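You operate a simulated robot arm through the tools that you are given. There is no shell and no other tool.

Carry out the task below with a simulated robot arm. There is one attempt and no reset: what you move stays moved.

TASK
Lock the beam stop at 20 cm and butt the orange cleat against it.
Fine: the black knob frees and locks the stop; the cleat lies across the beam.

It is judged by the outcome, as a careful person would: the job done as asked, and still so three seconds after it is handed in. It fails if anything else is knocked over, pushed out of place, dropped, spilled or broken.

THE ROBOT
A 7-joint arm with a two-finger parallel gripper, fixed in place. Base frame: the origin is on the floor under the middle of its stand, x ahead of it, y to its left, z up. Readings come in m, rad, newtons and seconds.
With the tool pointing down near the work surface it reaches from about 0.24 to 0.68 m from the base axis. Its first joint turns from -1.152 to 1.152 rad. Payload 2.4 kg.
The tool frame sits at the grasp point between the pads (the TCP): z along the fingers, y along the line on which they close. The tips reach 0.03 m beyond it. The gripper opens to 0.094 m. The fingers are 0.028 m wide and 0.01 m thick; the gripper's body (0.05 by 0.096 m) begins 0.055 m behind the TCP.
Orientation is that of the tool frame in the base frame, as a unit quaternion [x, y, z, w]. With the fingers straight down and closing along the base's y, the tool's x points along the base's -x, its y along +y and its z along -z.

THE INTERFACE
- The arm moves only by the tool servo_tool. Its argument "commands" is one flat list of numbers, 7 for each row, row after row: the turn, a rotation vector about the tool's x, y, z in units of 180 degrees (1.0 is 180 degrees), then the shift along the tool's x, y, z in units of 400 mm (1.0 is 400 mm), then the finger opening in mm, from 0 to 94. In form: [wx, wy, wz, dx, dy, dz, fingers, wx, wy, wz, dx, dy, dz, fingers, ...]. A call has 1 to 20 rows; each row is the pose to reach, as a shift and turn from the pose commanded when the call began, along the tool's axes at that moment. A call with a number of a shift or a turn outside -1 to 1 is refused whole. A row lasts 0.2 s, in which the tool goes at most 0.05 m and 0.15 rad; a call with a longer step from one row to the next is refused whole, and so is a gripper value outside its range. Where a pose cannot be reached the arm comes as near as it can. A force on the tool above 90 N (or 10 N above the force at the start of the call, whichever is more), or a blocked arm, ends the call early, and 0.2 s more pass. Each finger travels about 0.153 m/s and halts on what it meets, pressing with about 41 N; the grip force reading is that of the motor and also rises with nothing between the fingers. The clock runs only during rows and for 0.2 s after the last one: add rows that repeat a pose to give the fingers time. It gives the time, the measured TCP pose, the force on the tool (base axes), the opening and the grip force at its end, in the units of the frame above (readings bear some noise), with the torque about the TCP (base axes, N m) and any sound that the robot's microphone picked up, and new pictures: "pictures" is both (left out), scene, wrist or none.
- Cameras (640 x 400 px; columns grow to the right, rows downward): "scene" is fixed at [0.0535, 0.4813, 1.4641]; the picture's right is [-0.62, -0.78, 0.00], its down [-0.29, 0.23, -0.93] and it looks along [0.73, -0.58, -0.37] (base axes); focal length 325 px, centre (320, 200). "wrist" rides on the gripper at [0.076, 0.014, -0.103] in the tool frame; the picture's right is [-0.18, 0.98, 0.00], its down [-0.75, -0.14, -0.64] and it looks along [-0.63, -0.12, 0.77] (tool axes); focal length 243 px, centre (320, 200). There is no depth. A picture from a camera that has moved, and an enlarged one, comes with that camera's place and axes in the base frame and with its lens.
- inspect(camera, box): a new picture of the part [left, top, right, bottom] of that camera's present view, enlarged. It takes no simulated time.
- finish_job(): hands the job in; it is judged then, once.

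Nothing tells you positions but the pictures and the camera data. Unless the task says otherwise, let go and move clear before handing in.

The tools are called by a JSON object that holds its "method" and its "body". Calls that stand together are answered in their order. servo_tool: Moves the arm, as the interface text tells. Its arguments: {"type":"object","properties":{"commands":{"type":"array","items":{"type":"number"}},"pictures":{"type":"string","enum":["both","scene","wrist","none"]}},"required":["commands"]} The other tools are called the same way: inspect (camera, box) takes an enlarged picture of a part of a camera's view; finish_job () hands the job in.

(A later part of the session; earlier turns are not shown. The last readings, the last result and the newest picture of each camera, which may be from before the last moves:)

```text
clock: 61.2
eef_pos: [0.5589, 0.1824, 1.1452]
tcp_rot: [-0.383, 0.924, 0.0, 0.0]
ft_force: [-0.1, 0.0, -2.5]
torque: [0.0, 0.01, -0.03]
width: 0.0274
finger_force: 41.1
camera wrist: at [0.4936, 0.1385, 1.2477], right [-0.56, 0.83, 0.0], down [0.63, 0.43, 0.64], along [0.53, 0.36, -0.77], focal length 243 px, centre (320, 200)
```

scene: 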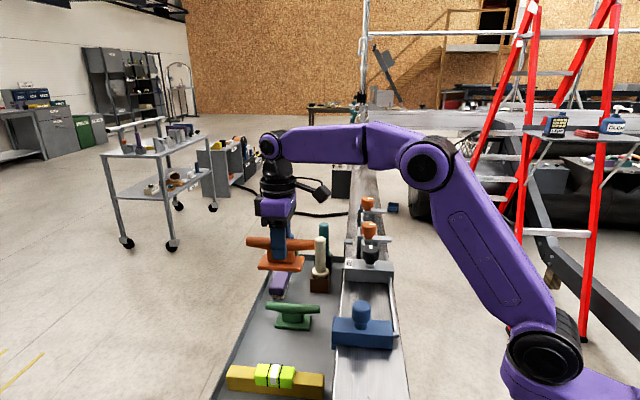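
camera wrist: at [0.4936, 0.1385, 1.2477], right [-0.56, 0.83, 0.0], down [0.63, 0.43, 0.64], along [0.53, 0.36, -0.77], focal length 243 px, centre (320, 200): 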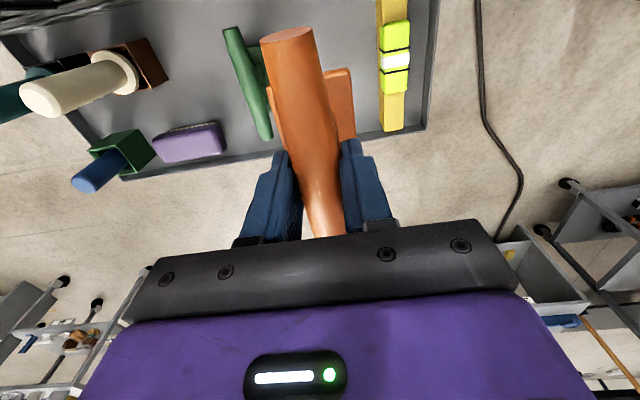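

Held securely (about 0.25 kg). Moving out along the tray past the stop, then in over the open part of the beam.

{"method": "servo_tool", "body": {"commands": [0, 0, 0, 0, 0.0622, 0, 16, 0, 0, 0, 0, 0.1244, 0, 16, 0, 0, 0, 0, 0.1866, 0, 16, 0, 0, 0, 0, 0.2489, 0, 16, 0, 0, 0, 0, 0.311, 0, 16, 0, 0, 0, 0, 0.3733, 0, 16, 0, 0, 0, 0, 0.4355, 0, 16, 0, 0, 0, 0.064, 0.4355, 0, 16, 0, 0, 0, 0.128, 0.4355, 0, 16, 0, 0, 0, 0.192, 0.4355, 0, 16, 0, 0, 0, 0.256, 0.4355, 0, 16, 0, 0, 0, 0.32, 0.4355, 0, 16, 0, 0, 0, 0.384, 0.4355, 0, 16, 0, 0, 0, 0.448, 0.4355, 0, 16, 0, 0, 0, 0.448, 0.4355, 0, 16], "pictures": "both"}}

{"method": "inspect", "body": {"camera": "scene", "box": [290, 200, 450, 400]}}

```text
clock: 64.4
eef_pos: [0.3075, 0.1804, 1.142]
tcp_rot: [-0.383, 0.924, 0.0, 0.0]
ft_force: [-0.1, 0.7, -1.6]
torque: [0.01, 0.0, 0.01]
width: 0.0272
finger_force: 41.1
camera wrist: at [0.2432, 0.1357, 1.2458], right [-0.56, 0.83, 0.0], down [0.63, 0.43, 0.64], along [0.53, 0.36, -0.77], focal length 243 px, centre (320, 200)
```

scene: 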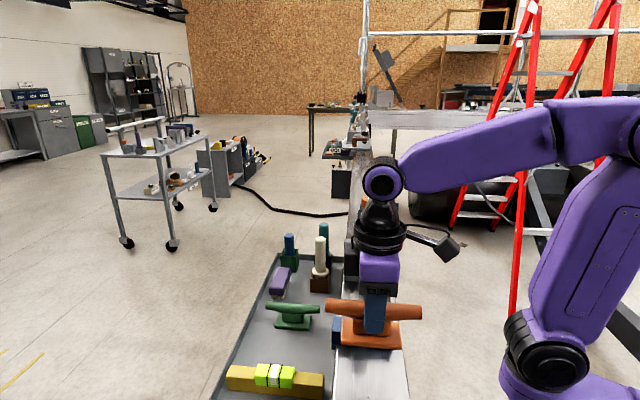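
wrist: 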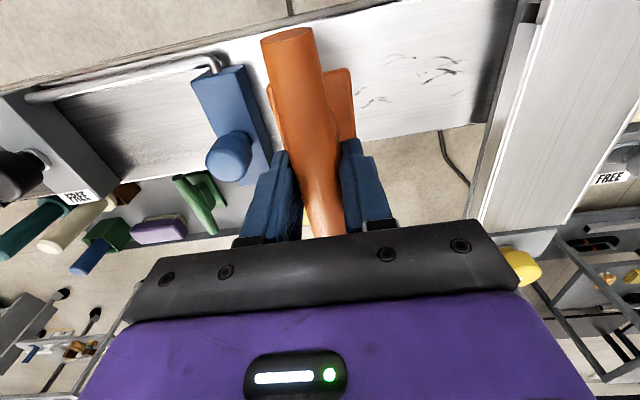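

```text
2.00 times, centred on (370, 300) of scene
camera zoom: at [0.0535, 0.4813, 1.4641], right [-0.62, -0.78, 0.0], down [-0.29, 0.23, -0.93], along [0.73, -0.58, -0.37], focal length 650 px, centre (220, 0)
```

zoom: 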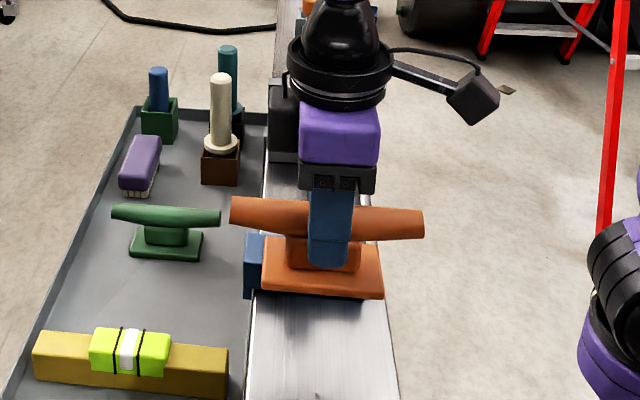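

The cleat hangs over the clear beam ahead of the stop. Lowering to just above the surface.

{"method": "servo_tool", "body": {"commands": [0, 0, 0, 0, 0, 0.05, 16, 0, 0, 0, 0, 0, 0.1, 16, 0, 0, 0, 0, 0, 0.15, 16, 0, 0, 0, 0, 0, 0.19, 16, 0, 0, 0, 0, 0, 0.215, 16, 0, 0, 0, 0, 0, 0.215, 16], "pictures": "both"}}

{"method": "inspect", "body": {"camera": "scene", "box": [310, 260, 430, 380]}}

{"method": "inspect", "body": {"camera": "wrist", "box": [180, 0, 400, 180]}}

```text
clock: 65.8
eef_pos: [0.3077, 0.1785, 1.0578]
tcp_rot: [-0.383, 0.924, 0.0, 0.0]
ft_force: [-0.1, -0.3, -2.1]
torque: [-0.02, 0.01, 0.04]
width: 0.0272
finger_force: 40.6
camera wrist: at [0.2439, 0.1351, 1.1599], right [-0.56, 0.83, 0.0], down [0.63, 0.43, 0.64], along [0.53, 0.36, -0.77], focal length 243 px, centre (320, 200)
```

scene: 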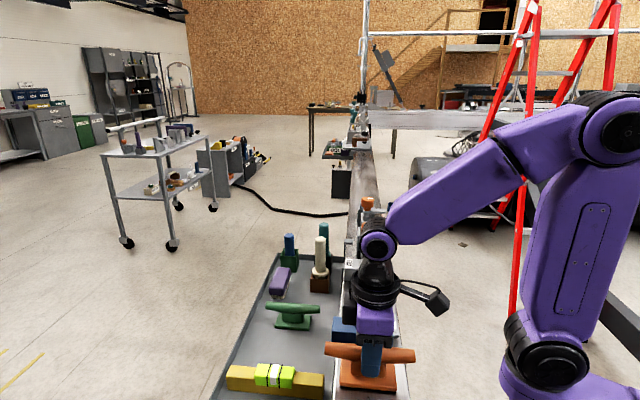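
wrist: 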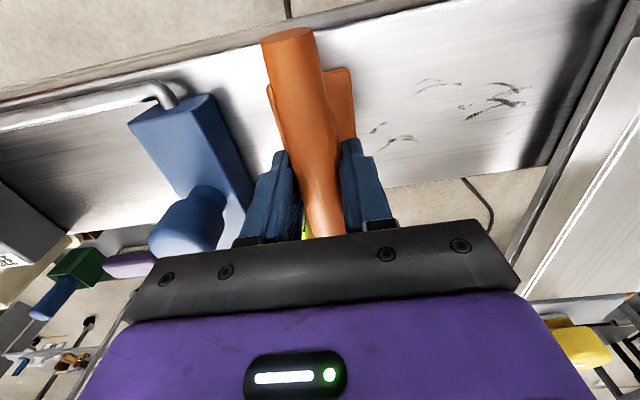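

```text
3.33 times, centred on (370, 320) of scene
camera zoom: at [0.0535, 0.4813, 1.4641], right [-0.62, -0.78, 0.0], down [-0.29, 0.23, -0.93], along [0.73, -0.58, -0.37], focal length 1083 px, centre (153, -200)
```

zoom: 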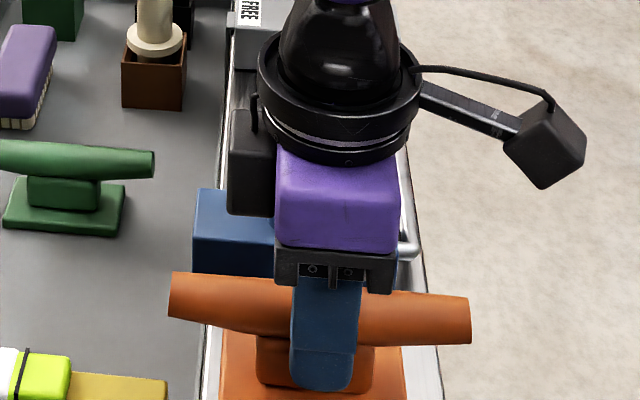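

```text
2.22 times, centred on (290, 90) of wrist
camera zoom: at [0.2439, 0.1351, 1.1599], right [-0.56, 0.83, 0.0], down [0.63, 0.43, 0.64], along [0.53, 0.36, -0.77], focal length 539 px, centre (387, 444)
```

zoom: 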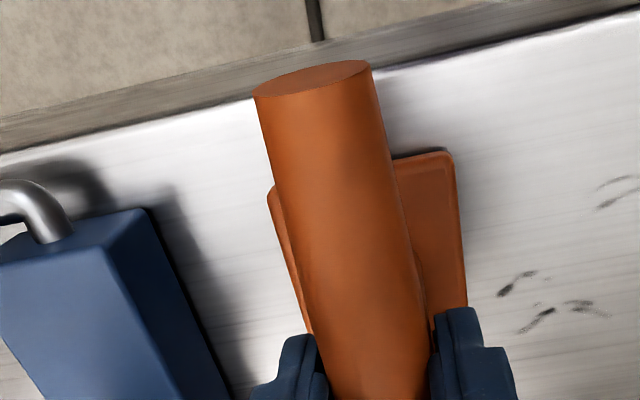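

{"method": "servo_tool", "body": {"commands": [0, 0, 0, 0, 0, 0.006, 16, 0, 0, 0, 0, 0, 0.012, 16, 0, 0, 0, 0, 0, 0.017, 16, 0, 0, 0, 0, 0, 0.017, 16], "pictures": "none"}}

```text
clock: 66.8
eef_pos: [0.3093, 0.1797, 1.0508]
tcp_rot: [-0.383, 0.924, 0.0, 0.003]
ft_force: [-0.1, -2.7, 38.6]
torque: [0.04, -0.05, 0.08]
width: 0.0276
finger_force: 40.6
```

Contact with the beam (38 N). I'll ease up slightly and then open the fingers a little.

{"method": "servo_tool", "body": {"commands": [0, 0, 0, 0, 0, -0.004, 16, 0, 0, 0, 0, 0, -0.006, 16, 0, 0, 0, 0, 0, -0.006, 16], "pictures": "wrist"}}

```text
clock: 67.6
eef_pos: [0.3064, 0.1776, 1.0543]
tcp_rot: [-0.382, 0.924, -0.001, -0.002]
ft_force: [-1.2, -1.0, -2.5]
torque: [0.0, 0.01, 0.01]
width: 0.0274
finger_force: 41.2
camera wrist: at [0.2438, 0.135, 1.1562], right [-0.56, 0.83, 0.0], down [0.63, 0.43, 0.64], along [0.53, 0.36, -0.77], focal length 243 px, centre (320, 200)
```

wrist: 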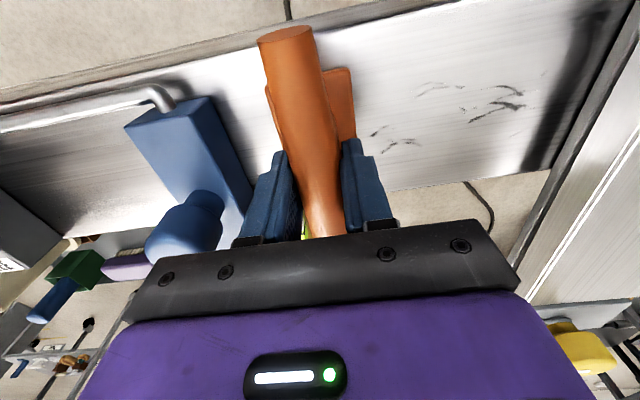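

{"method": "servo_tool", "body": {"commands": [0, 0, 0, 0, 0, 0.003, 16, 0, 0, 0, 0, 0, 0.003, 16], "pictures": "none"}}

```text
clock: 68.2
eef_pos: [0.3077, 0.1791, 1.052]
tcp_rot: [-0.383, 0.924, 0.001, 0.0]
ft_force: [-0.1, 0.8, -3.1]
torque: [0.02, -0.01, -0.02]
width: 0.0278
finger_force: 40.9
```

{"method": "servo_tool", "body": {"commands": [0, 0, 0, 0, 0, 0.002, 16, 0, 0, 0, 0, 0, 0.002, 16], "pictures": "none"}}

```text
clock: 68.8
eef_pos: [0.3085, 0.1787, 1.0521]
tcp_rot: [-0.382, 0.924, 0.0, 0.0]
ft_force: [-0.2, -0.2, -2.8]
torque: [0.01, 0.02, 0.01]
width: 0.0277
finger_force: 41.1
```

{"method": "servo_tool", "body": {"commands": [0, 0, 0, 0, 0, 0.002, 16, 0, 0, 0, 0, 0, 0.002, 16], "pictures": "none"}}

```text
clock: 69.4
eef_pos: [0.3078, 0.1789, 1.0519]
tcp_rot: [-0.383, 0.924, 0.0, 0.001]
ft_force: [-3.5, -2.4, 9.4]
torque: [0.29, -0.25, -0.03]
width: 0.0279
finger_force: 41.2
```

Light contact with the beam (about 9 N). Opening the fingers and lifting clear.

{"method": "servo_tool", "body": {"commands": [0, 0, 0, 0, 0, 0, 30, 0, 0, 0, 0, 0, 0, 38, 0, 0, 0, 0, 0, 0, 42, 0, 0, 0, 0, 0, 0, 42, 0, 0, 0, 0, 0, -0.04, 42, 0, 0, 0, 0, 0, -0.1, 42, 0, 0, 0, 0, 0, -0.18, 42, 0, 0, 0, 0, 0, -0.25, 42], "pictures": "both"}}

{"method": "inspect", "body": {"camera": "scene", "box": [310, 270, 430, 400]}}

{"method": "inspect", "body": {"camera": "wrist", "box": [180, 0, 400, 180]}}

```text
clock: 71.2
eef_pos: [0.3086, 0.1805, 1.1509]
tcp_rot: [-0.383, 0.924, 0.0, 0.0]
ft_force: [-0.2, 0.2, 0.0]
torque: [0.02, 0.01, -0.01]
width: 0.0421
finger_force: 0.0
camera wrist: at [0.2436, 0.1365, 1.2539], right [-0.56, 0.83, 0.0], down [0.63, 0.43, 0.64], along [0.53, 0.36, -0.77], focal length 243 px, centre (320, 200)
```

scene: 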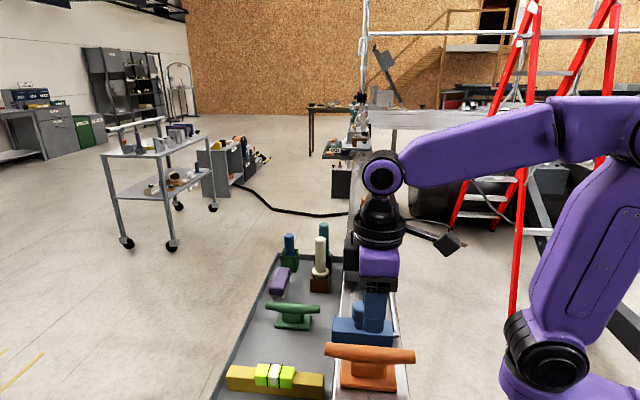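
wrist: 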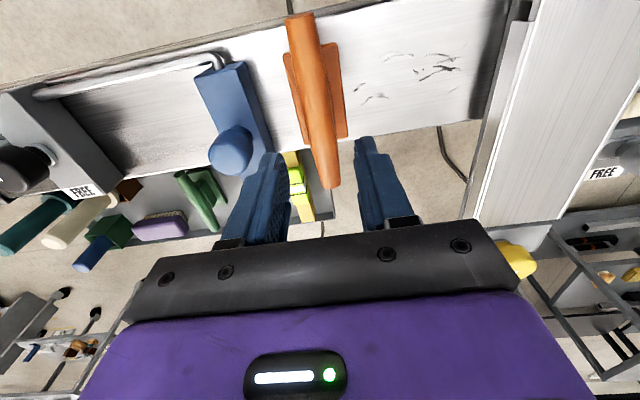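

```text
3.08 times, centred on (370, 335) of scene
camera zoom: at [0.0535, 0.4813, 1.4641], right [-0.62, -0.78, 0.0], down [-0.29, 0.23, -0.93], along [0.73, -0.58, -0.37], focal length 1000 px, centre (166, -215)
```

zoom: 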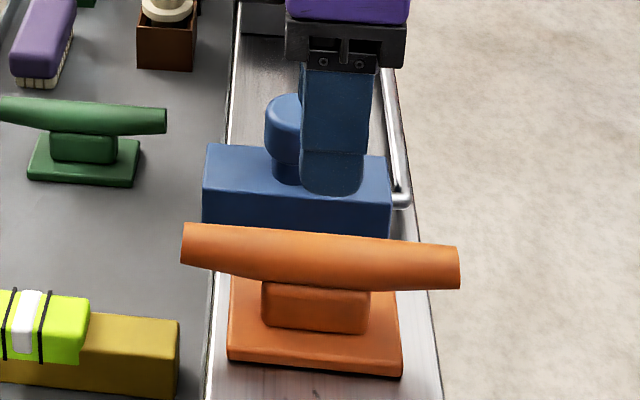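

```text
2.22 times, centred on (290, 90) of wrist
camera zoom: at [0.2436, 0.1365, 1.2539], right [-0.56, 0.83, 0.0], down [0.63, 0.43, 0.64], along [0.53, 0.36, -0.77], focal length 539 px, centre (387, 444)
```

zoom: 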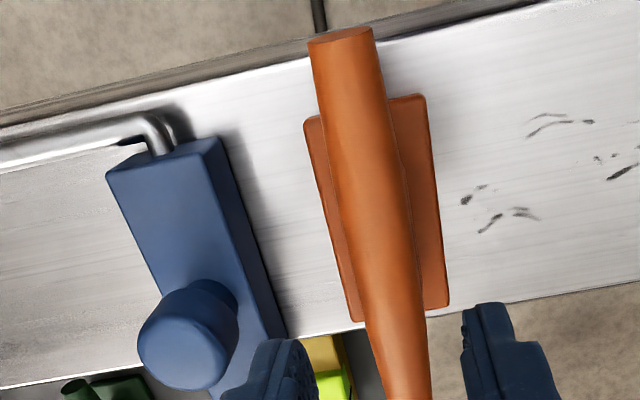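

The cleat stands squarely on the beam with about a 3.5 cm gap to the stop. I'll move behind it with closed fingers and come down low, ready to push on the base edge.

{"method": "servo_tool", "body": {"commands": [0, 0, 0, 0, 0.0375, 0, 30, 0, 0, 0, 0, 0.075, 0, 10, 0, 0, 0, 0, 0.1125, 0, 0, 0, 0, 0, 0, 0.1125, 0.06, 0, 0, 0, 0, 0, 0.1125, 0.12, 0, 0, 0, 0, 0, 0.1125, 0.18, 0, 0, 0, 0, 0, 0.1125, 0.24, 0, 0, 0, 0, 0, 0.1125, 0.28, 0, 0, 0, 0, 0, 0.1125, 0.295, 0, 0, 0, 0, 0, 0.1125, 0.295, 0], "pictures": "both"}}

{"method": "inspect", "body": {"camera": "scene", "box": [310, 270, 430, 400]}}

{"method": "inspect", "body": {"camera": "wrist", "box": [160, 0, 400, 180]}}

```text
clock: 73.4
eef_pos: [0.277, 0.2088, 1.0326]
tcp_rot: [-0.383, 0.924, 0.0, 0.0]
ft_force: [-0.7, 0.6, 0.2]
torque: [0.01, -0.04, -0.05]
width: 0.0
finger_force: 33.2
camera wrist: at [0.2131, 0.1665, 1.136], right [-0.56, 0.83, 0.0], down [0.63, 0.43, 0.64], along [0.53, 0.36, -0.77], focal length 243 px, centre (320, 200)
```

scene: 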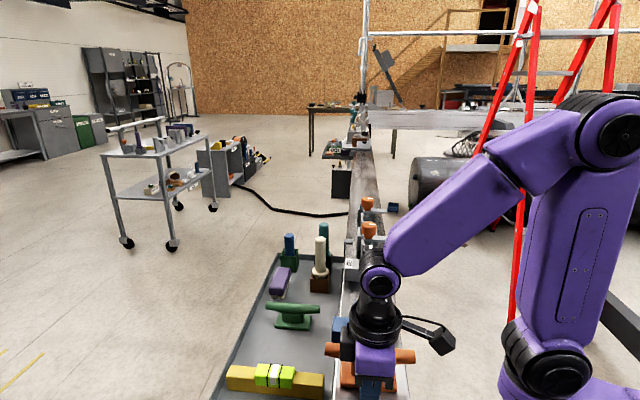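
wrist: 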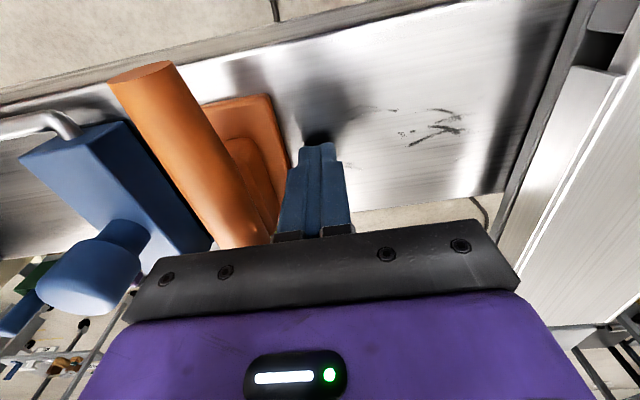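

```text
3.08 times, centred on (370, 335) of scene
camera zoom: at [0.0535, 0.4813, 1.4641], right [-0.62, -0.78, 0.0], down [-0.29, 0.23, -0.93], along [0.73, -0.58, -0.37], focal length 1000 px, centre (166, -215)
```

zoom: 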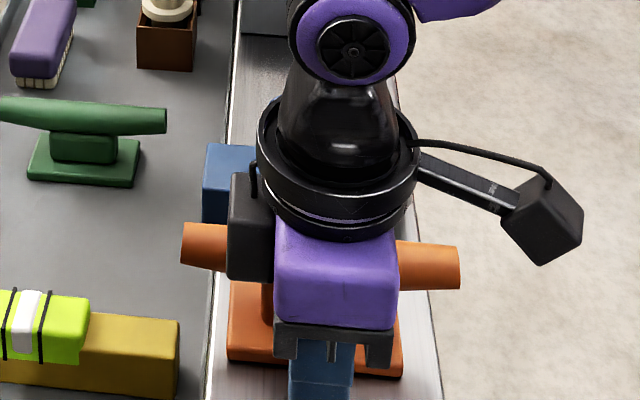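

```text
2.22 times, centred on (280, 90) of wrist
camera zoom: at [0.2131, 0.1665, 1.136], right [-0.56, 0.83, 0.0], down [0.63, 0.43, 0.64], along [0.53, 0.36, -0.77], focal length 539 px, centre (409, 444)
```

zoom: 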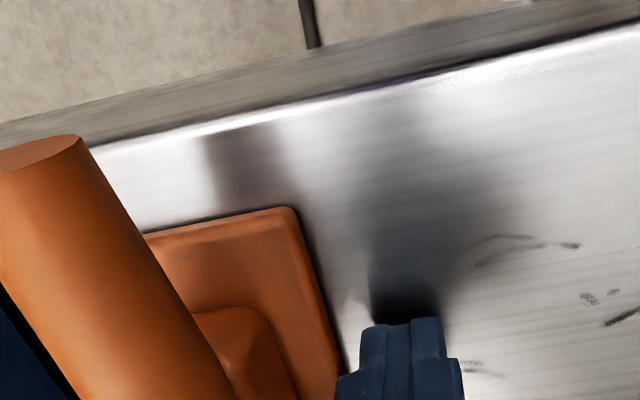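

The fingertips are just above the beam behind the base. Lowering 5 mm more and checking for contact.

{"method": "servo_tool", "body": {"commands": [0, 0, 0, 0, 0, 0.006, 0, 0, 0, 0, 0, 0, 0.0125, 0, 0, 0, 0, 0, 0, 0.0125, 0], "pictures": "none"}}

```text
clock: 74.2
eef_pos: [0.2776, 0.2107, 1.0297]
tcp_rot: [-0.383, 0.924, 0.001, 0.002]
ft_force: [-9.2, -11.1, 66.5]
torque: [-0.96, 0.9, 0.11]
width: 0.0002
finger_force: 32.3
```

The tips touched the beam (its top is about z 1.000). Backing up about 6 mm so they ride just above it while still facing the base edge.

{"method": "servo_tool", "body": {"commands": [0, 0, 0, 0, 0, -0.008, 0, 0, 0, 0, 0, 0, -0.0145, 0, 0, 0, 0, 0, 0, -0.0145, 0], "pictures": "none"}}

```text
clock: 75.0
eef_pos: [0.2766, 0.2101, 1.0349]
tcp_rot: [-0.383, 0.924, 0.0, 0.0]
ft_force: [0.2, 0.5, -0.2]
torque: [0.01, 0.01, 0.04]
width: 0.0002
finger_force: 32.4
```

Now pushing the base toward the stop, 38 mm at first.

{"method": "servo_tool", "body": {"commands": [0, 0, 0, 0, -0.0106, 0, 0, 0, 0, 0, 0, -0.0211, 0, 0, 0, 0, 0, 0, -0.0317, 0, 0, 0, 0, 0, 0, -0.0422, 0, 0, 0, 0, 0, 0, -0.0528, 0, 0, 0, 0, 0, 0, -0.0633, 0, 0, 0, 0, 0, 0, -0.0739, 0, 0, 0, 0, 0, 0, -0.0844, 0, 0, 0, 0, 0, 0, -0.095, 0, 0], "pictures": "both"}}

{"method": "inspect", "body": {"camera": "wrist", "box": [120, 0, 400, 200]}}

{"method": "inspect", "body": {"camera": "scene", "box": [310, 270, 430, 400]}}

```text
clock: 77.0
eef_pos: [0.3029, 0.1846, 1.0344]
tcp_rot: [-0.383, 0.924, 0.0, 0.0]
ft_force: [-0.9, 0.7, 1.4]
torque: [0.01, 0.01, -0.01]
width: 0.0
finger_force: 32.7
camera wrist: at [0.2386, 0.141, 1.1371], right [-0.56, 0.83, 0.0], down [0.63, 0.43, 0.64], along [0.53, 0.36, -0.77], focal length 243 px, centre (320, 200)
```

scene: 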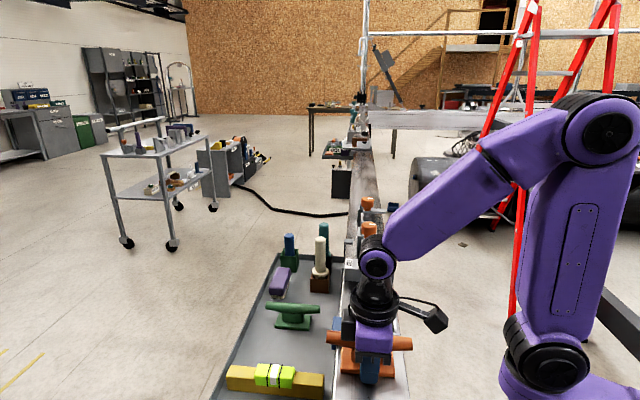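
wrist: 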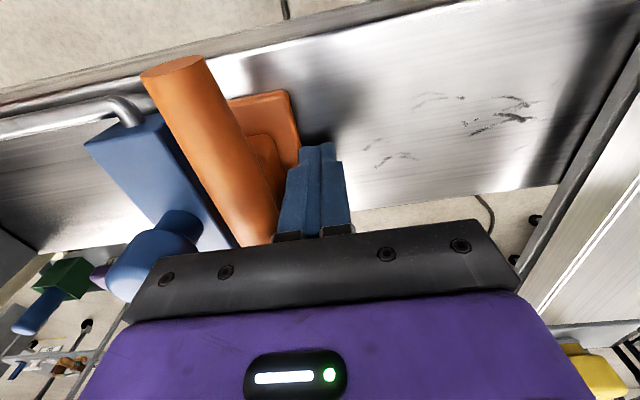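

```text
2.00 times, centred on (260, 100) of wrist
camera zoom: at [0.2386, 0.141, 1.1371], right [-0.56, 0.83, 0.0], down [0.63, 0.43, 0.64], along [0.53, 0.36, -0.77], focal length 485 px, centre (440, 400)
```

zoom: 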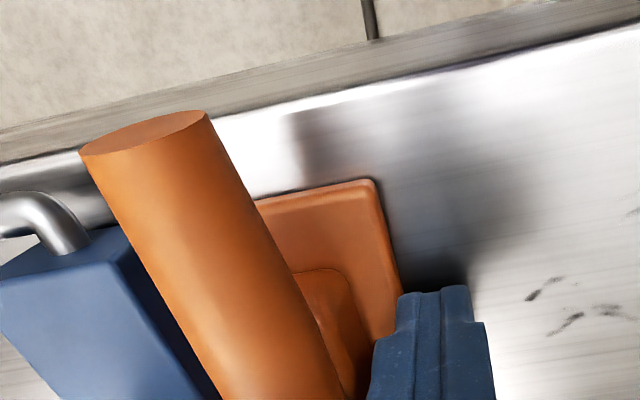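

```text
3.08 times, centred on (370, 335) of scene
camera zoom: at [0.0534, 0.4813, 1.4641], right [-0.62, -0.78, 0.0], down [-0.29, 0.23, -0.93], along [0.73, -0.58, -0.37], focal length 1000 px, centre (166, -215)
```

zoom: 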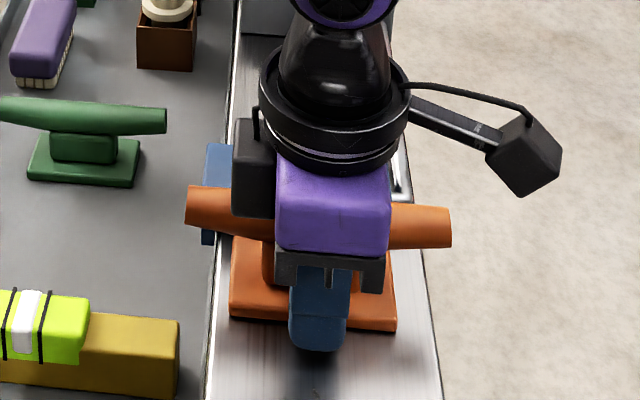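

The cleat slides straight. Pushing the last centimetre in small steps and watching the force.

{"method": "servo_tool", "body": {"commands": [0, 0, 0, 0, -0.005, 0, 0, 0, 0, 0, 0, -0.01, 0, 0, 0, 0, 0, 0, -0.015, 0, 0, 0, 0, 0, 0, -0.0175, 0, 0], "pictures": "none"}}

```text
clock: 78.0
eef_pos: [0.3087, 0.1798, 1.0331]
tcp_rot: [-0.383, 0.924, 0.0, 0.0]
ft_force: [-1.2, 0.8, 1.2]
torque: [0.03, 0.02, 0.04]
width: 0.0
finger_force: 33.0
```

{"method": "servo_tool", "body": {"commands": [0, 0, 0, 0, -0.0025, 0, 0, 0, 0, 0, 0, -0.005, 0, 0], "pictures": "none"}}

```text
clock: 78.6
eef_pos: [0.3086, 0.1769, 1.0358]
tcp_rot: [-0.383, 0.924, 0.0, 0.0]
ft_force: [-3.2, 3.3, -1.3]
torque: [0.1, 0.1, -0.01]
width: 0.0
finger_force: 33.0
```

{"method": "servo_tool", "body": {"commands": [0, 0, 0, 0, -0.0025, 0, 0, 0, 0, 0, 0, -0.0025, 0, 0], "pictures": "wrist"}}

{"method": "inspect", "body": {"camera": "wrist", "box": [120, 60, 300, 220]}}

{"method": "inspect", "body": {"camera": "scene", "box": [310, 290, 430, 400]}}

```text
clock: 79.2
eef_pos: [0.3096, 0.1775, 1.0344]
tcp_rot: [-0.383, 0.924, 0.001, 0.0]
ft_force: [-9.9, 11.0, -1.1]
torque: [0.29, 0.29, 0.03]
width: 0.0
finger_force: 33.1
camera wrist: at [0.2452, 0.1337, 1.1371], right [-0.57, 0.82, 0.0], down [0.63, 0.43, 0.64], along [0.53, 0.36, -0.77], focal length 243 px, centre (320, 200)
```

wrist: 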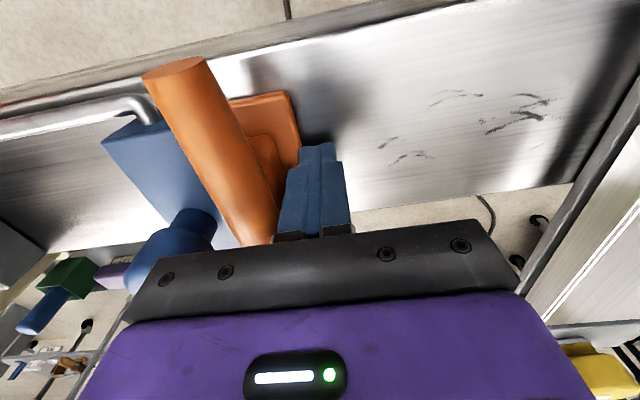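

```text
2.50 times, centred on (210, 140) of wrist
camera zoom: at [0.2452, 0.1337, 1.1371], right [-0.57, 0.82, 0.0], down [0.63, 0.43, 0.64], along [0.53, 0.36, -0.77], focal length 606 px, centre (595, 350)
```

zoom: 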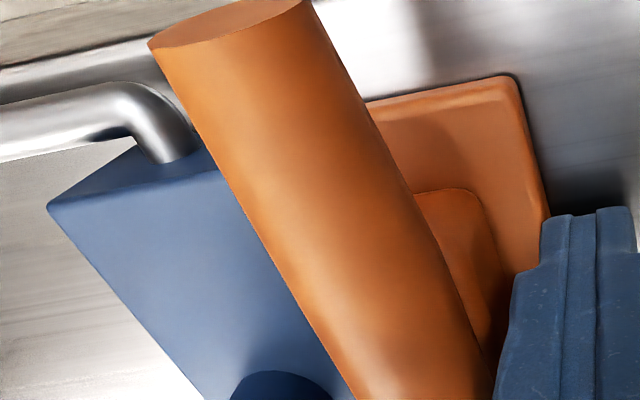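

```text
3.64 times, centred on (370, 345) of scene
camera zoom: at [0.0532, 0.4816, 1.464], right [-0.62, -0.78, 0.0], down [-0.29, 0.23, -0.93], along [0.73, -0.58, -0.37], focal length 1181 px, centre (138, -327)
```

zoom: 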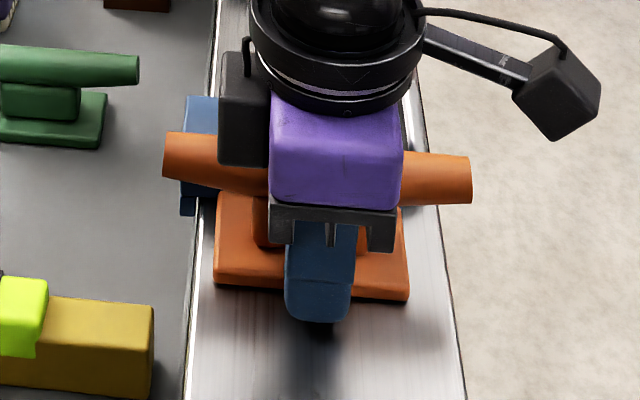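

About 15 N against the stop where contact was expected. One slight extra push to seat it square, then back off.

{"method": "servo_tool", "body": {"commands": [0, 0, 0, 0, -0.0015, 0, 0, 0, 0, 0, 0, -0.0015, 0, 0], "pictures": "none"}}

```text
clock: 79.8
eef_pos: [0.3101, 0.1771, 1.0339]
tcp_rot: [-0.383, 0.924, 0.001, -0.001]
ft_force: [-16.4, 15.1, 0.6]
torque: [0.44, 0.42, 0.03]
width: 0.0001
finger_force: 33.0
```

Seated with 22 N. Backing straight off and lifting clear.

{"method": "servo_tool", "body": {"commands": [0, 0, 0, 0, 0.01, 0, 0, 0, 0, 0, 0, 0.03, 0, 0, 0, 0, 0, 0, 0.06, 0, 0, 0, 0, 0, 0, 0.09, 0, 0, 0, 0, 0, 0, 0.09, -0.06, 0, 0, 0, 0, 0, 0.09, -0.14, 0, 0, 0, 0, 0, 0.09, -0.22, 0, 0, 0, 0, 0, 0.09, -0.3, 0, 0, 0, 0, 0, 0.09, -0.36, 0], "pictures": "both"}}

{"method": "inspect", "body": {"camera": "wrist", "box": [120, 0, 360, 180]}}

{"method": "inspect", "body": {"camera": "scene", "box": [310, 270, 430, 400]}}

```text
clock: 81.8
eef_pos: [0.288, 0.2021, 1.1779]
tcp_rot: [-0.383, 0.924, 0.0, 0.0]
ft_force: [-0.3, -0.7, -0.1]
torque: [-0.01, -0.01, -0.03]
width: 0.0
finger_force: 33.2
camera wrist: at [0.2231, 0.1585, 1.2814], right [-0.56, 0.83, 0.0], down [0.63, 0.43, 0.64], along [0.53, 0.36, -0.77], focal length 243 px, centre (320, 200)
```

scene: 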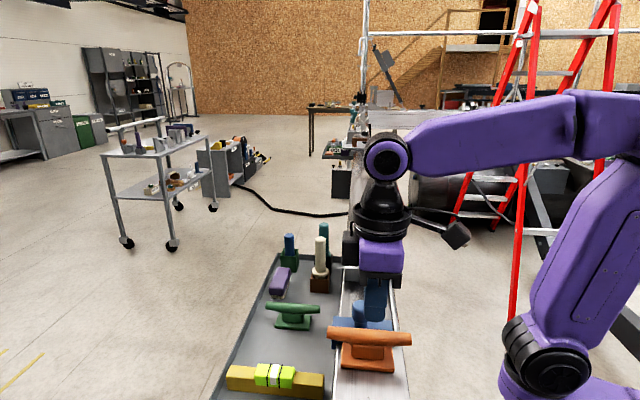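
wrist: 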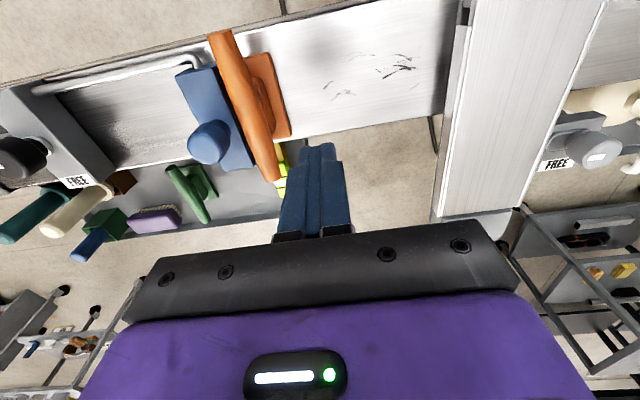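

```text
2.22 times, centred on (240, 90) of wrist
camera zoom: at [0.2231, 0.1585, 1.2814], right [-0.56, 0.83, 0.0], down [0.63, 0.43, 0.64], along [0.53, 0.36, -0.77], focal length 539 px, centre (498, 444)
```

zoom: 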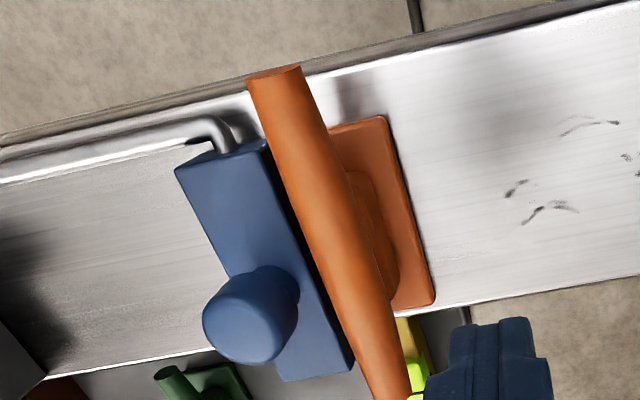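

```text
3.08 times, centred on (370, 335) of scene
camera zoom: at [0.0535, 0.4813, 1.4641], right [-0.62, -0.78, 0.0], down [-0.29, 0.23, -0.93], along [0.73, -0.58, -0.37], focal length 1000 px, centre (166, -215)
```

zoom: 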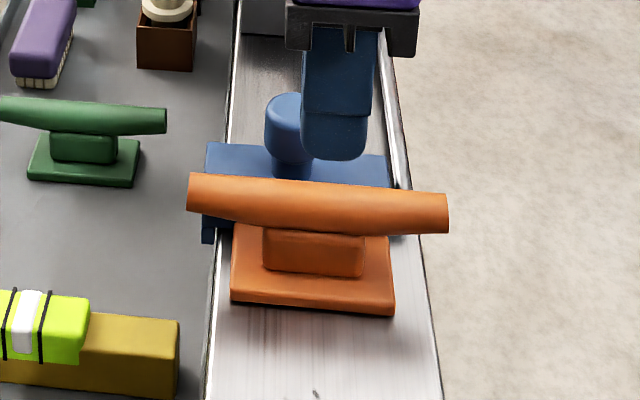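

The cleat looks butted against the stop's outer face. I'll swing round to the tray-side viewpoint to verify the reading and the contact line.

{"method": "servo_tool", "body": {"commands": [0, 0, 0.047, -0.0151, -0.0113, 0, 0, 0, 0, 0.094, -0.0302, -0.0225, 0, 0, 0, 0, 0.141, -0.0453, -0.0338, 0, 0, 0, 0, 0.188, -0.0604, -0.045, 0, 0, 0, 0, 0.235, -0.0755, -0.0563, 0, 0, 0, 0, 0.282, -0.0906, -0.0675, 0, 0, 0, 0, 0.329, -0.1057, -0.0788, 0, 0, 0, 0, 0.376, -0.1208, -0.09, 0, 0, 0, 0, 0.423, -0.1359, -0.1013, 0, 0, 0, 0, 0.47, -0.151, -0.1125, 0, 0, 0, 0, 0.517, -0.1661, -0.1238, 0, 0, 0, 0, 0.564, -0.1812, -0.135, 0, 0, 0, 0, 0.611, -0.1963, -0.1463, 0, 0, 0, 0, 0.658, -0.2114, -0.1575, 0, 0, 0, 0, 0.705, -0.2265, -0.1688, 0, 0, 0, 0, 0.752, -0.2416, -0.18, 0, 0, 0, 0, 0.799, -0.2567, -0.1913, 0, 0, 0, 0, 0.846, -0.2718, -0.2025, 0, 0, 0, 0, 0.893, -0.2869, -0.2138, 0, 0, 0, 0, 0.94, -0.302, -0.225, 0.03, 0], "pictures": "wrist"}}

{"method": "inspect", "body": {"camera": "wrist", "box": [220, 90, 420, 230]}}

{"method": "inspect", "body": {"camera": "wrist", "box": [280, 120, 360, 180]}}

```text
clock: 86.0
eef_pos: [0.434, 0.2219, 1.1669]
tcp_rot: [0.884, 0.467, 0.0, 0.0]
ft_force: [-0.7, 0.5, 0.8]
torque: [0.01, -0.03, 0.01]
width: 0.0
finger_force: 32.7
camera wrist: at [0.4893, 0.278, 1.269], right [0.71, -0.71, 0.0], down [-0.54, -0.54, 0.64], along [-0.45, -0.45, -0.77], focal length 243 px, centre (320, 200)
```

wrist: 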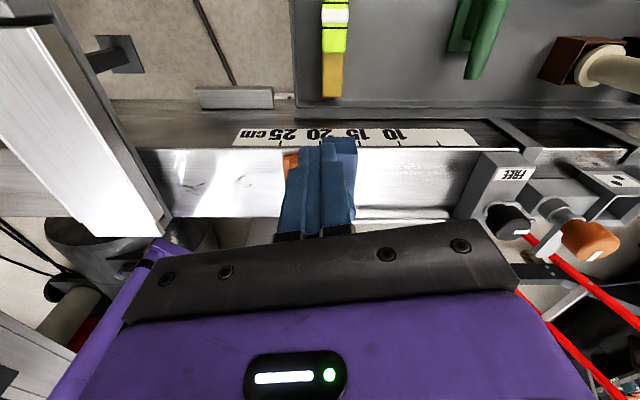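

```text
2.86 times, centred on (320, 160) of wrist
camera zoom: at [0.4893, 0.278, 1.269], right [0.71, -0.71, 0.0], down [-0.54, -0.54, 0.64], along [-0.45, -0.45, -0.77], focal length 693 px, centre (320, 314)
```

zoom: 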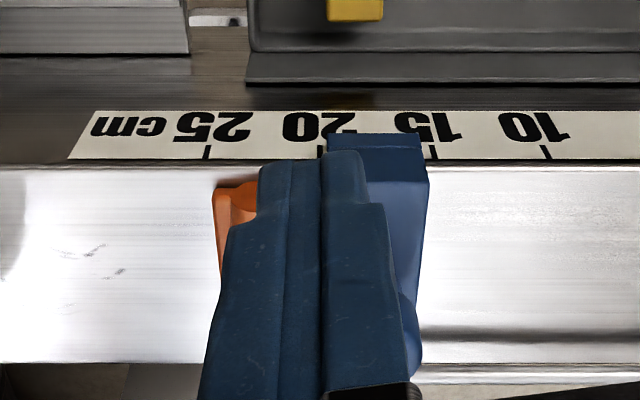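

```text
6.67 times, centred on (320, 150) of wrist
camera zoom: at [0.4893, 0.278, 1.269], right [0.71, -0.71, 0.0], down [-0.54, -0.54, 0.64], along [-0.45, -0.45, -0.77], focal length 1618 px, centre (320, 533)
```

zoom: 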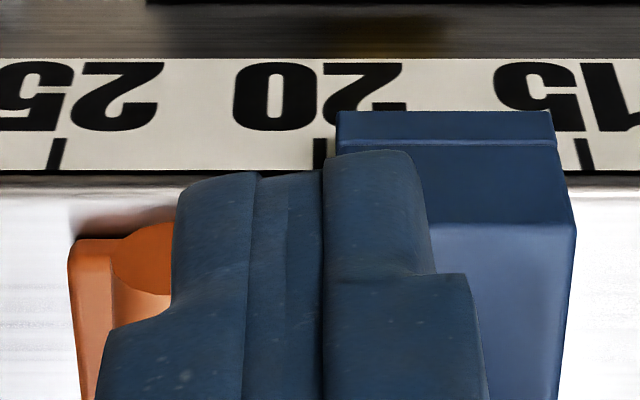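

The 20 tick is now just visible beside the stop, so it may have shifted 2–3 mm toward the housing. I'll open the fingers to clear the view and read again.

{"method": "servo_tool", "body": {"commands": [0, 0, 0, 0, 0, 0, 40, 0, 0, 0, 0, 0, 0, 80, 0, 0, 0, 0, 0, 0, 80], "pictures": "wrist"}}

{"method": "inspect", "body": {"camera": "wrist", "box": [240, 110, 400, 230]}}

{"method": "inspect", "body": {"camera": "wrist", "box": [290, 125, 350, 165]}}

{"method": "inspect", "body": {"camera": "wrist", "box": [470, 160, 590, 240]}}

```text
clock: 86.8
eef_pos: [0.4333, 0.2228, 1.1663]
tcp_rot: [0.884, 0.468, 0.0, 0.0]
ft_force: [0.5, 0.5, 0.4]
torque: [0.03, -0.01, -0.02]
width: 0.0798
finger_force: 0.1
camera wrist: at [0.4891, 0.2779, 1.2689], right [0.71, -0.7, 0.0], down [-0.54, -0.54, 0.64], along [-0.45, -0.46, -0.77], focal length 243 px, centre (320, 200)
```

wrist: 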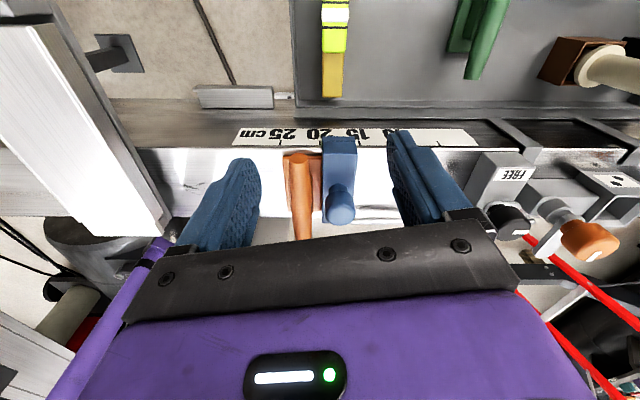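

```text
3.33 times, centred on (320, 170) of wrist
camera zoom: at [0.4891, 0.2779, 1.2689], right [0.71, -0.7, 0.0], down [-0.54, -0.54, 0.64], along [-0.45, -0.46, -0.77], focal length 809 px, centre (320, 300)
```

zoom: 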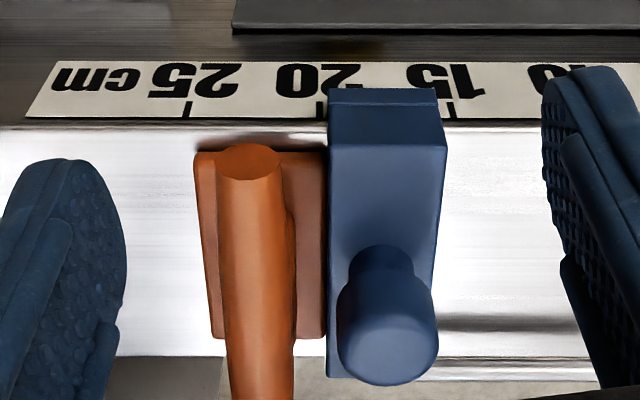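

```text
10.00 times, centred on (320, 145) of wrist
camera zoom: at [0.4891, 0.2779, 1.2689], right [0.71, -0.7, 0.0], down [-0.54, -0.54, 0.64], along [-0.45, -0.46, -0.77], focal length 2426 px, centre (320, 750)
```

zoom: 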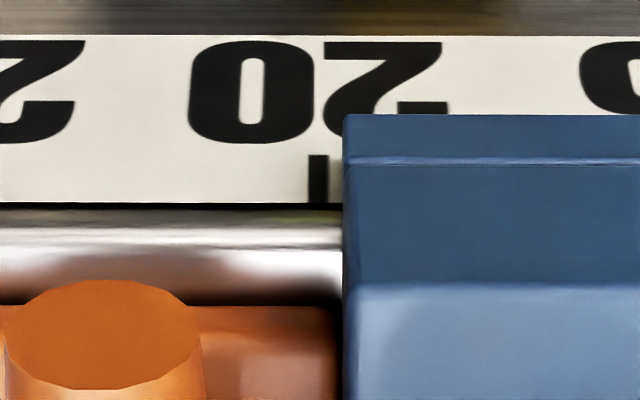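

```text
5.00 times, centred on (530, 200) of wrist
camera zoom: at [0.4891, 0.2779, 1.2689], right [0.71, -0.7, 0.0], down [-0.54, -0.54, 0.64], along [-0.45, -0.46, -0.77], focal length 1213 px, centre (-730, 200)
```

zoom: 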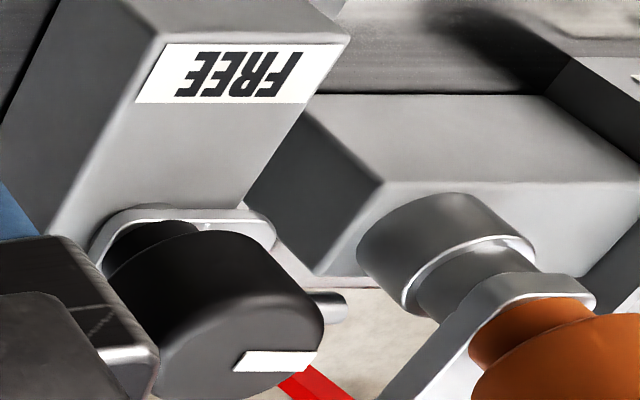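

The view is clear now: the outer face reads about 19.67 cm, so it crept ~3 mm during locking or pushing; the cleat is in contact. I want it nearer to 20, so I'll unlock again, nudge it out, and re-lock while checking. First back over the black knob.

{"method": "servo_tool", "body": {"commands": [0, 0, 0, 0, 0, -0.085, 80, 0, 0, 0.006, -0.0465, 0.0544, -0.085, 70, 0, 0, 0.013, -0.093, 0.1089, -0.085, 60, 0, 0, 0.02, -0.1396, 0.1633, -0.085, 50, 0, 0, 0.027, -0.1861, 0.2178, -0.085, 50, 0, 0, 0.034, -0.2326, 0.2722, -0.085, 50, 0, 0, 0.04, -0.2791, 0.3267, -0.085, 50, 0, 0, 0.047, -0.3257, 0.3811, -0.085, 50, 0, 0, 0.054, -0.3722, 0.4356, -0.085, 50, 0, 0, 0.06, -0.4187, 0.49, -0.085, 50, 0, 0, 0.06, -0.4187, 0.49, -0.085, 50], "pictures": "wrist"}}

{"method": "inspect", "body": {"camera": "wrist", "box": [200, 20, 440, 180]}}

```text
clock: 89.2
eef_pos: [0.503, -0.0261, 1.2004]
tcp_rot: [0.924, 0.383, 0.001, 0.0]
ft_force: [0.6, 0.3, -0.5]
torque: [0.0, 0.02, 0.0]
width: 0.0499
finger_force: 0.1
camera wrist: at [0.5675, 0.0185, 1.303], right [0.56, -0.83, 0.0], down [-0.63, -0.43, 0.64], along [-0.53, -0.36, -0.77], focal length 243 px, centre (320, 200)
```

wrist: 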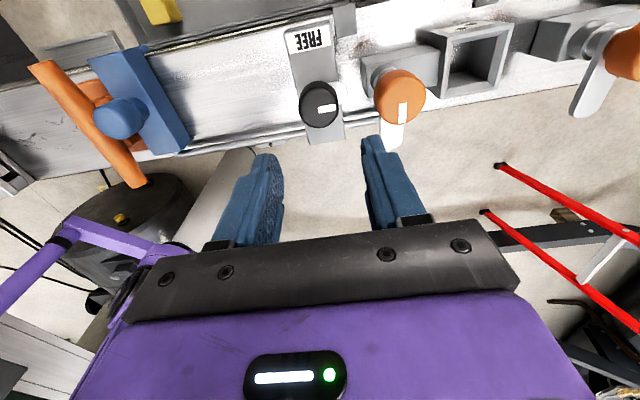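

```text
2.50 times, centred on (320, 100) of wrist
camera zoom: at [0.5675, 0.0185, 1.303], right [0.56, -0.83, 0.0], down [-0.63, -0.43, 0.64], along [-0.53, -0.36, -0.77], focal length 606 px, centre (320, 450)
```

zoom: 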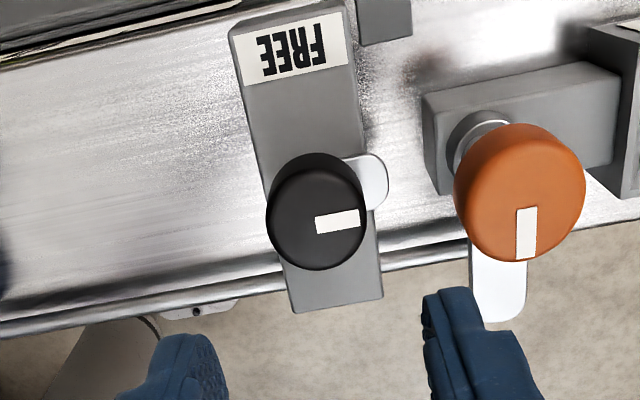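

{"method": "servo_tool", "body": {"commands": [0, 0, 0, 0, -0.0037, 0.07, 50, 0, 0, 0, 0, -0.0037, 0.14, 50, 0, 0, 0, 0, -0.0037, 0.21, 50, 0, 0, 0, 0, -0.0037, 0.25, 50, 0, 0, 0, 0, -0.0037, 0.275, 50, 0, 0, 0, 0, -0.0037, 0.275, 50], "pictures": "both"}}

{"method": "inspect", "body": {"camera": "scene", "box": [335, 200, 410, 285]}}

```text
clock: 90.6
eef_pos: [0.5015, -0.0231, 1.0905]
tcp_rot: [0.924, 0.382, 0.001, 0.0]
ft_force: [0.7, 0.1, 0.8]
torque: [0.0, -0.04, 0.04]
width: 0.05
finger_force: 0.1
camera wrist: at [0.5663, 0.0199, 1.1926], right [0.56, -0.83, 0.0], down [-0.63, -0.43, 0.64], along [-0.53, -0.36, -0.77], focal length 243 px, centre (320, 200)
```

scene: 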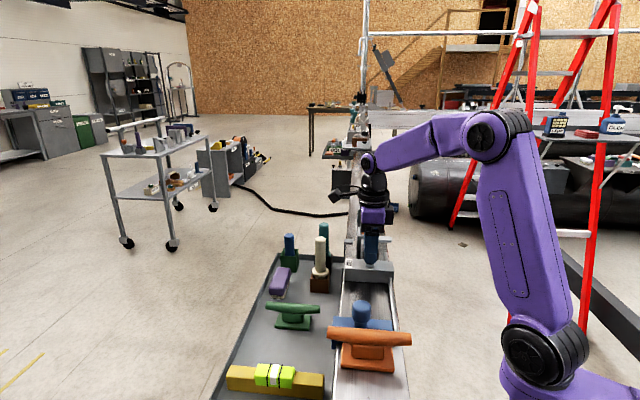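
wrist: 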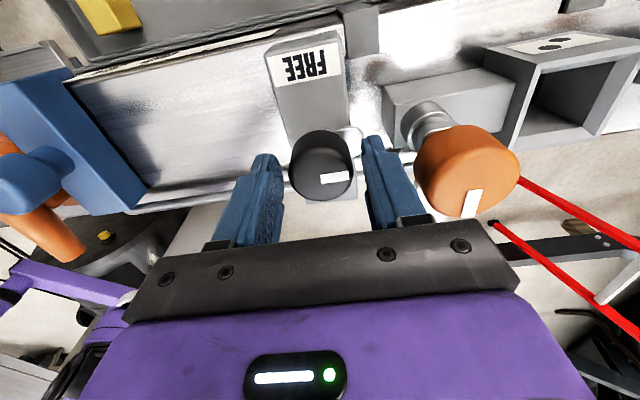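

```text
4.71 times, centred on (372, 242) of scene
camera zoom: at [0.0535, 0.4813, 1.4641], right [-0.62, -0.78, 0.0], down [-0.29, 0.23, -0.93], along [0.73, -0.58, -0.37], focal length 1529 px, centre (73, 0)
```

zoom: 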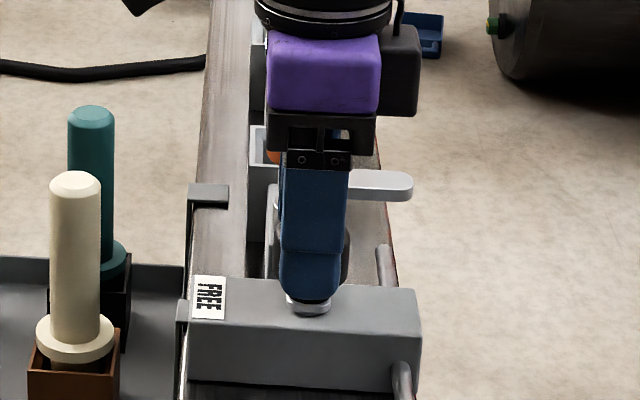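

Closing on the knob and turning it counter-clockwise to FREE.

{"method": "servo_tool", "body": {"commands": [0, 0, 0, 0, 0, 0, 40, 0, 0, 0, 0, 0, 0, 30, 0, 0, 0, 0, 0, 0, 30, 0, 0, -0.0455, 0, 0, 0, 30, 0, 0, -0.091, 0, 0, 0, 30, 0, 0, -0.1365, 0, 0, 0, 30, 0, 0, -0.182, 0, 0, 0, 30, 0, 0, -0.2275, 0, 0, 0, 30, 0, 0, -0.273, 0, 0, 0, 30, 0, 0, -0.3185, 0, 0, 0, 30, 0, 0, -0.364, 0, 0, 0, 30, 0, 0, -0.4095, 0, 0, 0, 30, 0, 0, -0.455, 0, 0, 0, 30, 0, 0, -0.5, 0, 0, 0, 30, 0, 0, -0.505, 0, 0, 0, 30], "pictures": "wrist"}}

```text
clock: 93.8
eef_pos: [0.5003, -0.0248, 1.0901]
tcp_rot: [0.376, 0.927, 0.0, -0.002]
ft_force: [-14.1, 6.0, -4.9]
torque: [0.55, 0.28, -0.59]
width: 0.0377
finger_force: 45.0
camera wrist: at [0.4552, 0.039, 1.193], right [0.82, 0.58, 0.0], down [0.44, -0.63, 0.64], along [0.37, -0.52, -0.77], focal length 243 px, centre (320, 200)
```

wrist: 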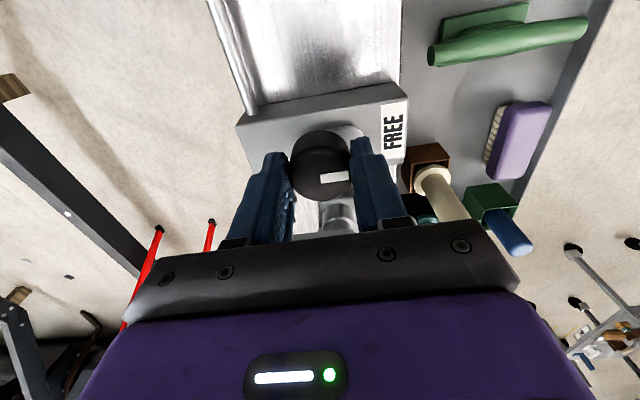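

The mark is at FREE again. Releasing, lifting, and going over to the inner side of the stop.

{"method": "servo_tool", "body": {"commands": [0, 0, 0, 0, 0, 0, 50, 0, 0, 0, 0, 0, 0, 60, 0, 0, 0, 0, 0, -0.07, 60, 0, 0, 0, 0, 0, -0.15, 60, 0, 0, 0, 0, 0, -0.22, 50, 0, 0, 0, 0.063, 0.009, -0.25, 30, 0, 0, 0, 0.126, 0.018, -0.25, 10, 0, 0, 0, 0.189, 0.027, -0.25, 0, 0, 0, 0, 0.252, 0.036, -0.25, 0, 0, 0, 0, 0.315, 0.045, -0.25, 0, 0, 0, 0, 0.378, 0.0545, -0.25, 0, 0, 0, 0, 0.378, 0.0545, -0.25, 0], "pictures": "both"}}

{"method": "inspect", "body": {"camera": "wrist", "box": [200, 20, 440, 220]}}

```text
clock: 96.4
eef_pos: [0.4071, 0.0981, 1.1909]
tcp_rot: [0.375, 0.927, 0.001, 0.0]
ft_force: [0.2, 0.2, -0.2]
torque: [-0.01, 0.0, 0.01]
width: 0.0
finger_force: 32.8
camera wrist: at [0.3622, 0.162, 1.2935], right [0.82, 0.58, 0.0], down [0.44, -0.63, 0.64], along [0.37, -0.52, -0.77], focal length 243 px, centre (320, 200)
```

scene: 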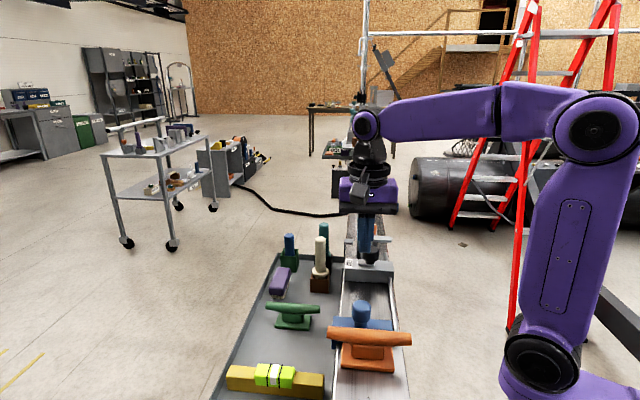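
wrist: 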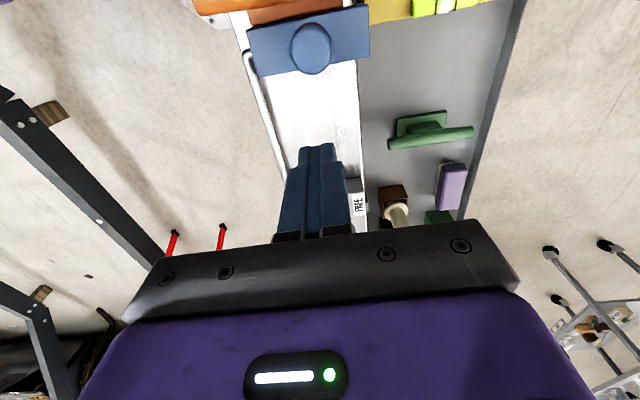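

```text
2.00 times, centred on (320, 120) of wrist
camera zoom: at [0.3622, 0.162, 1.2935], right [0.82, 0.58, 0.0], down [0.44, -0.63, 0.64], along [0.37, -0.52, -0.77], focal length 485 px, centre (320, 360)
```

zoom: 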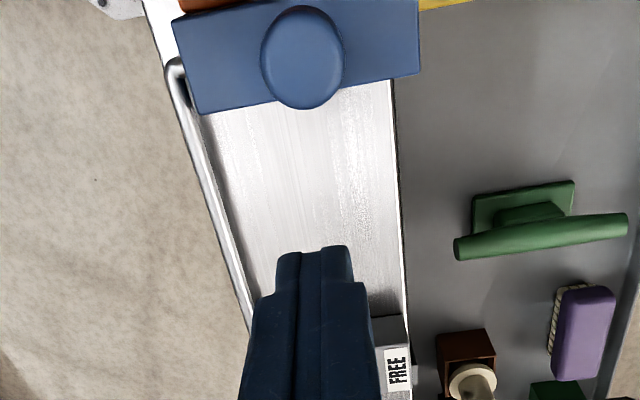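

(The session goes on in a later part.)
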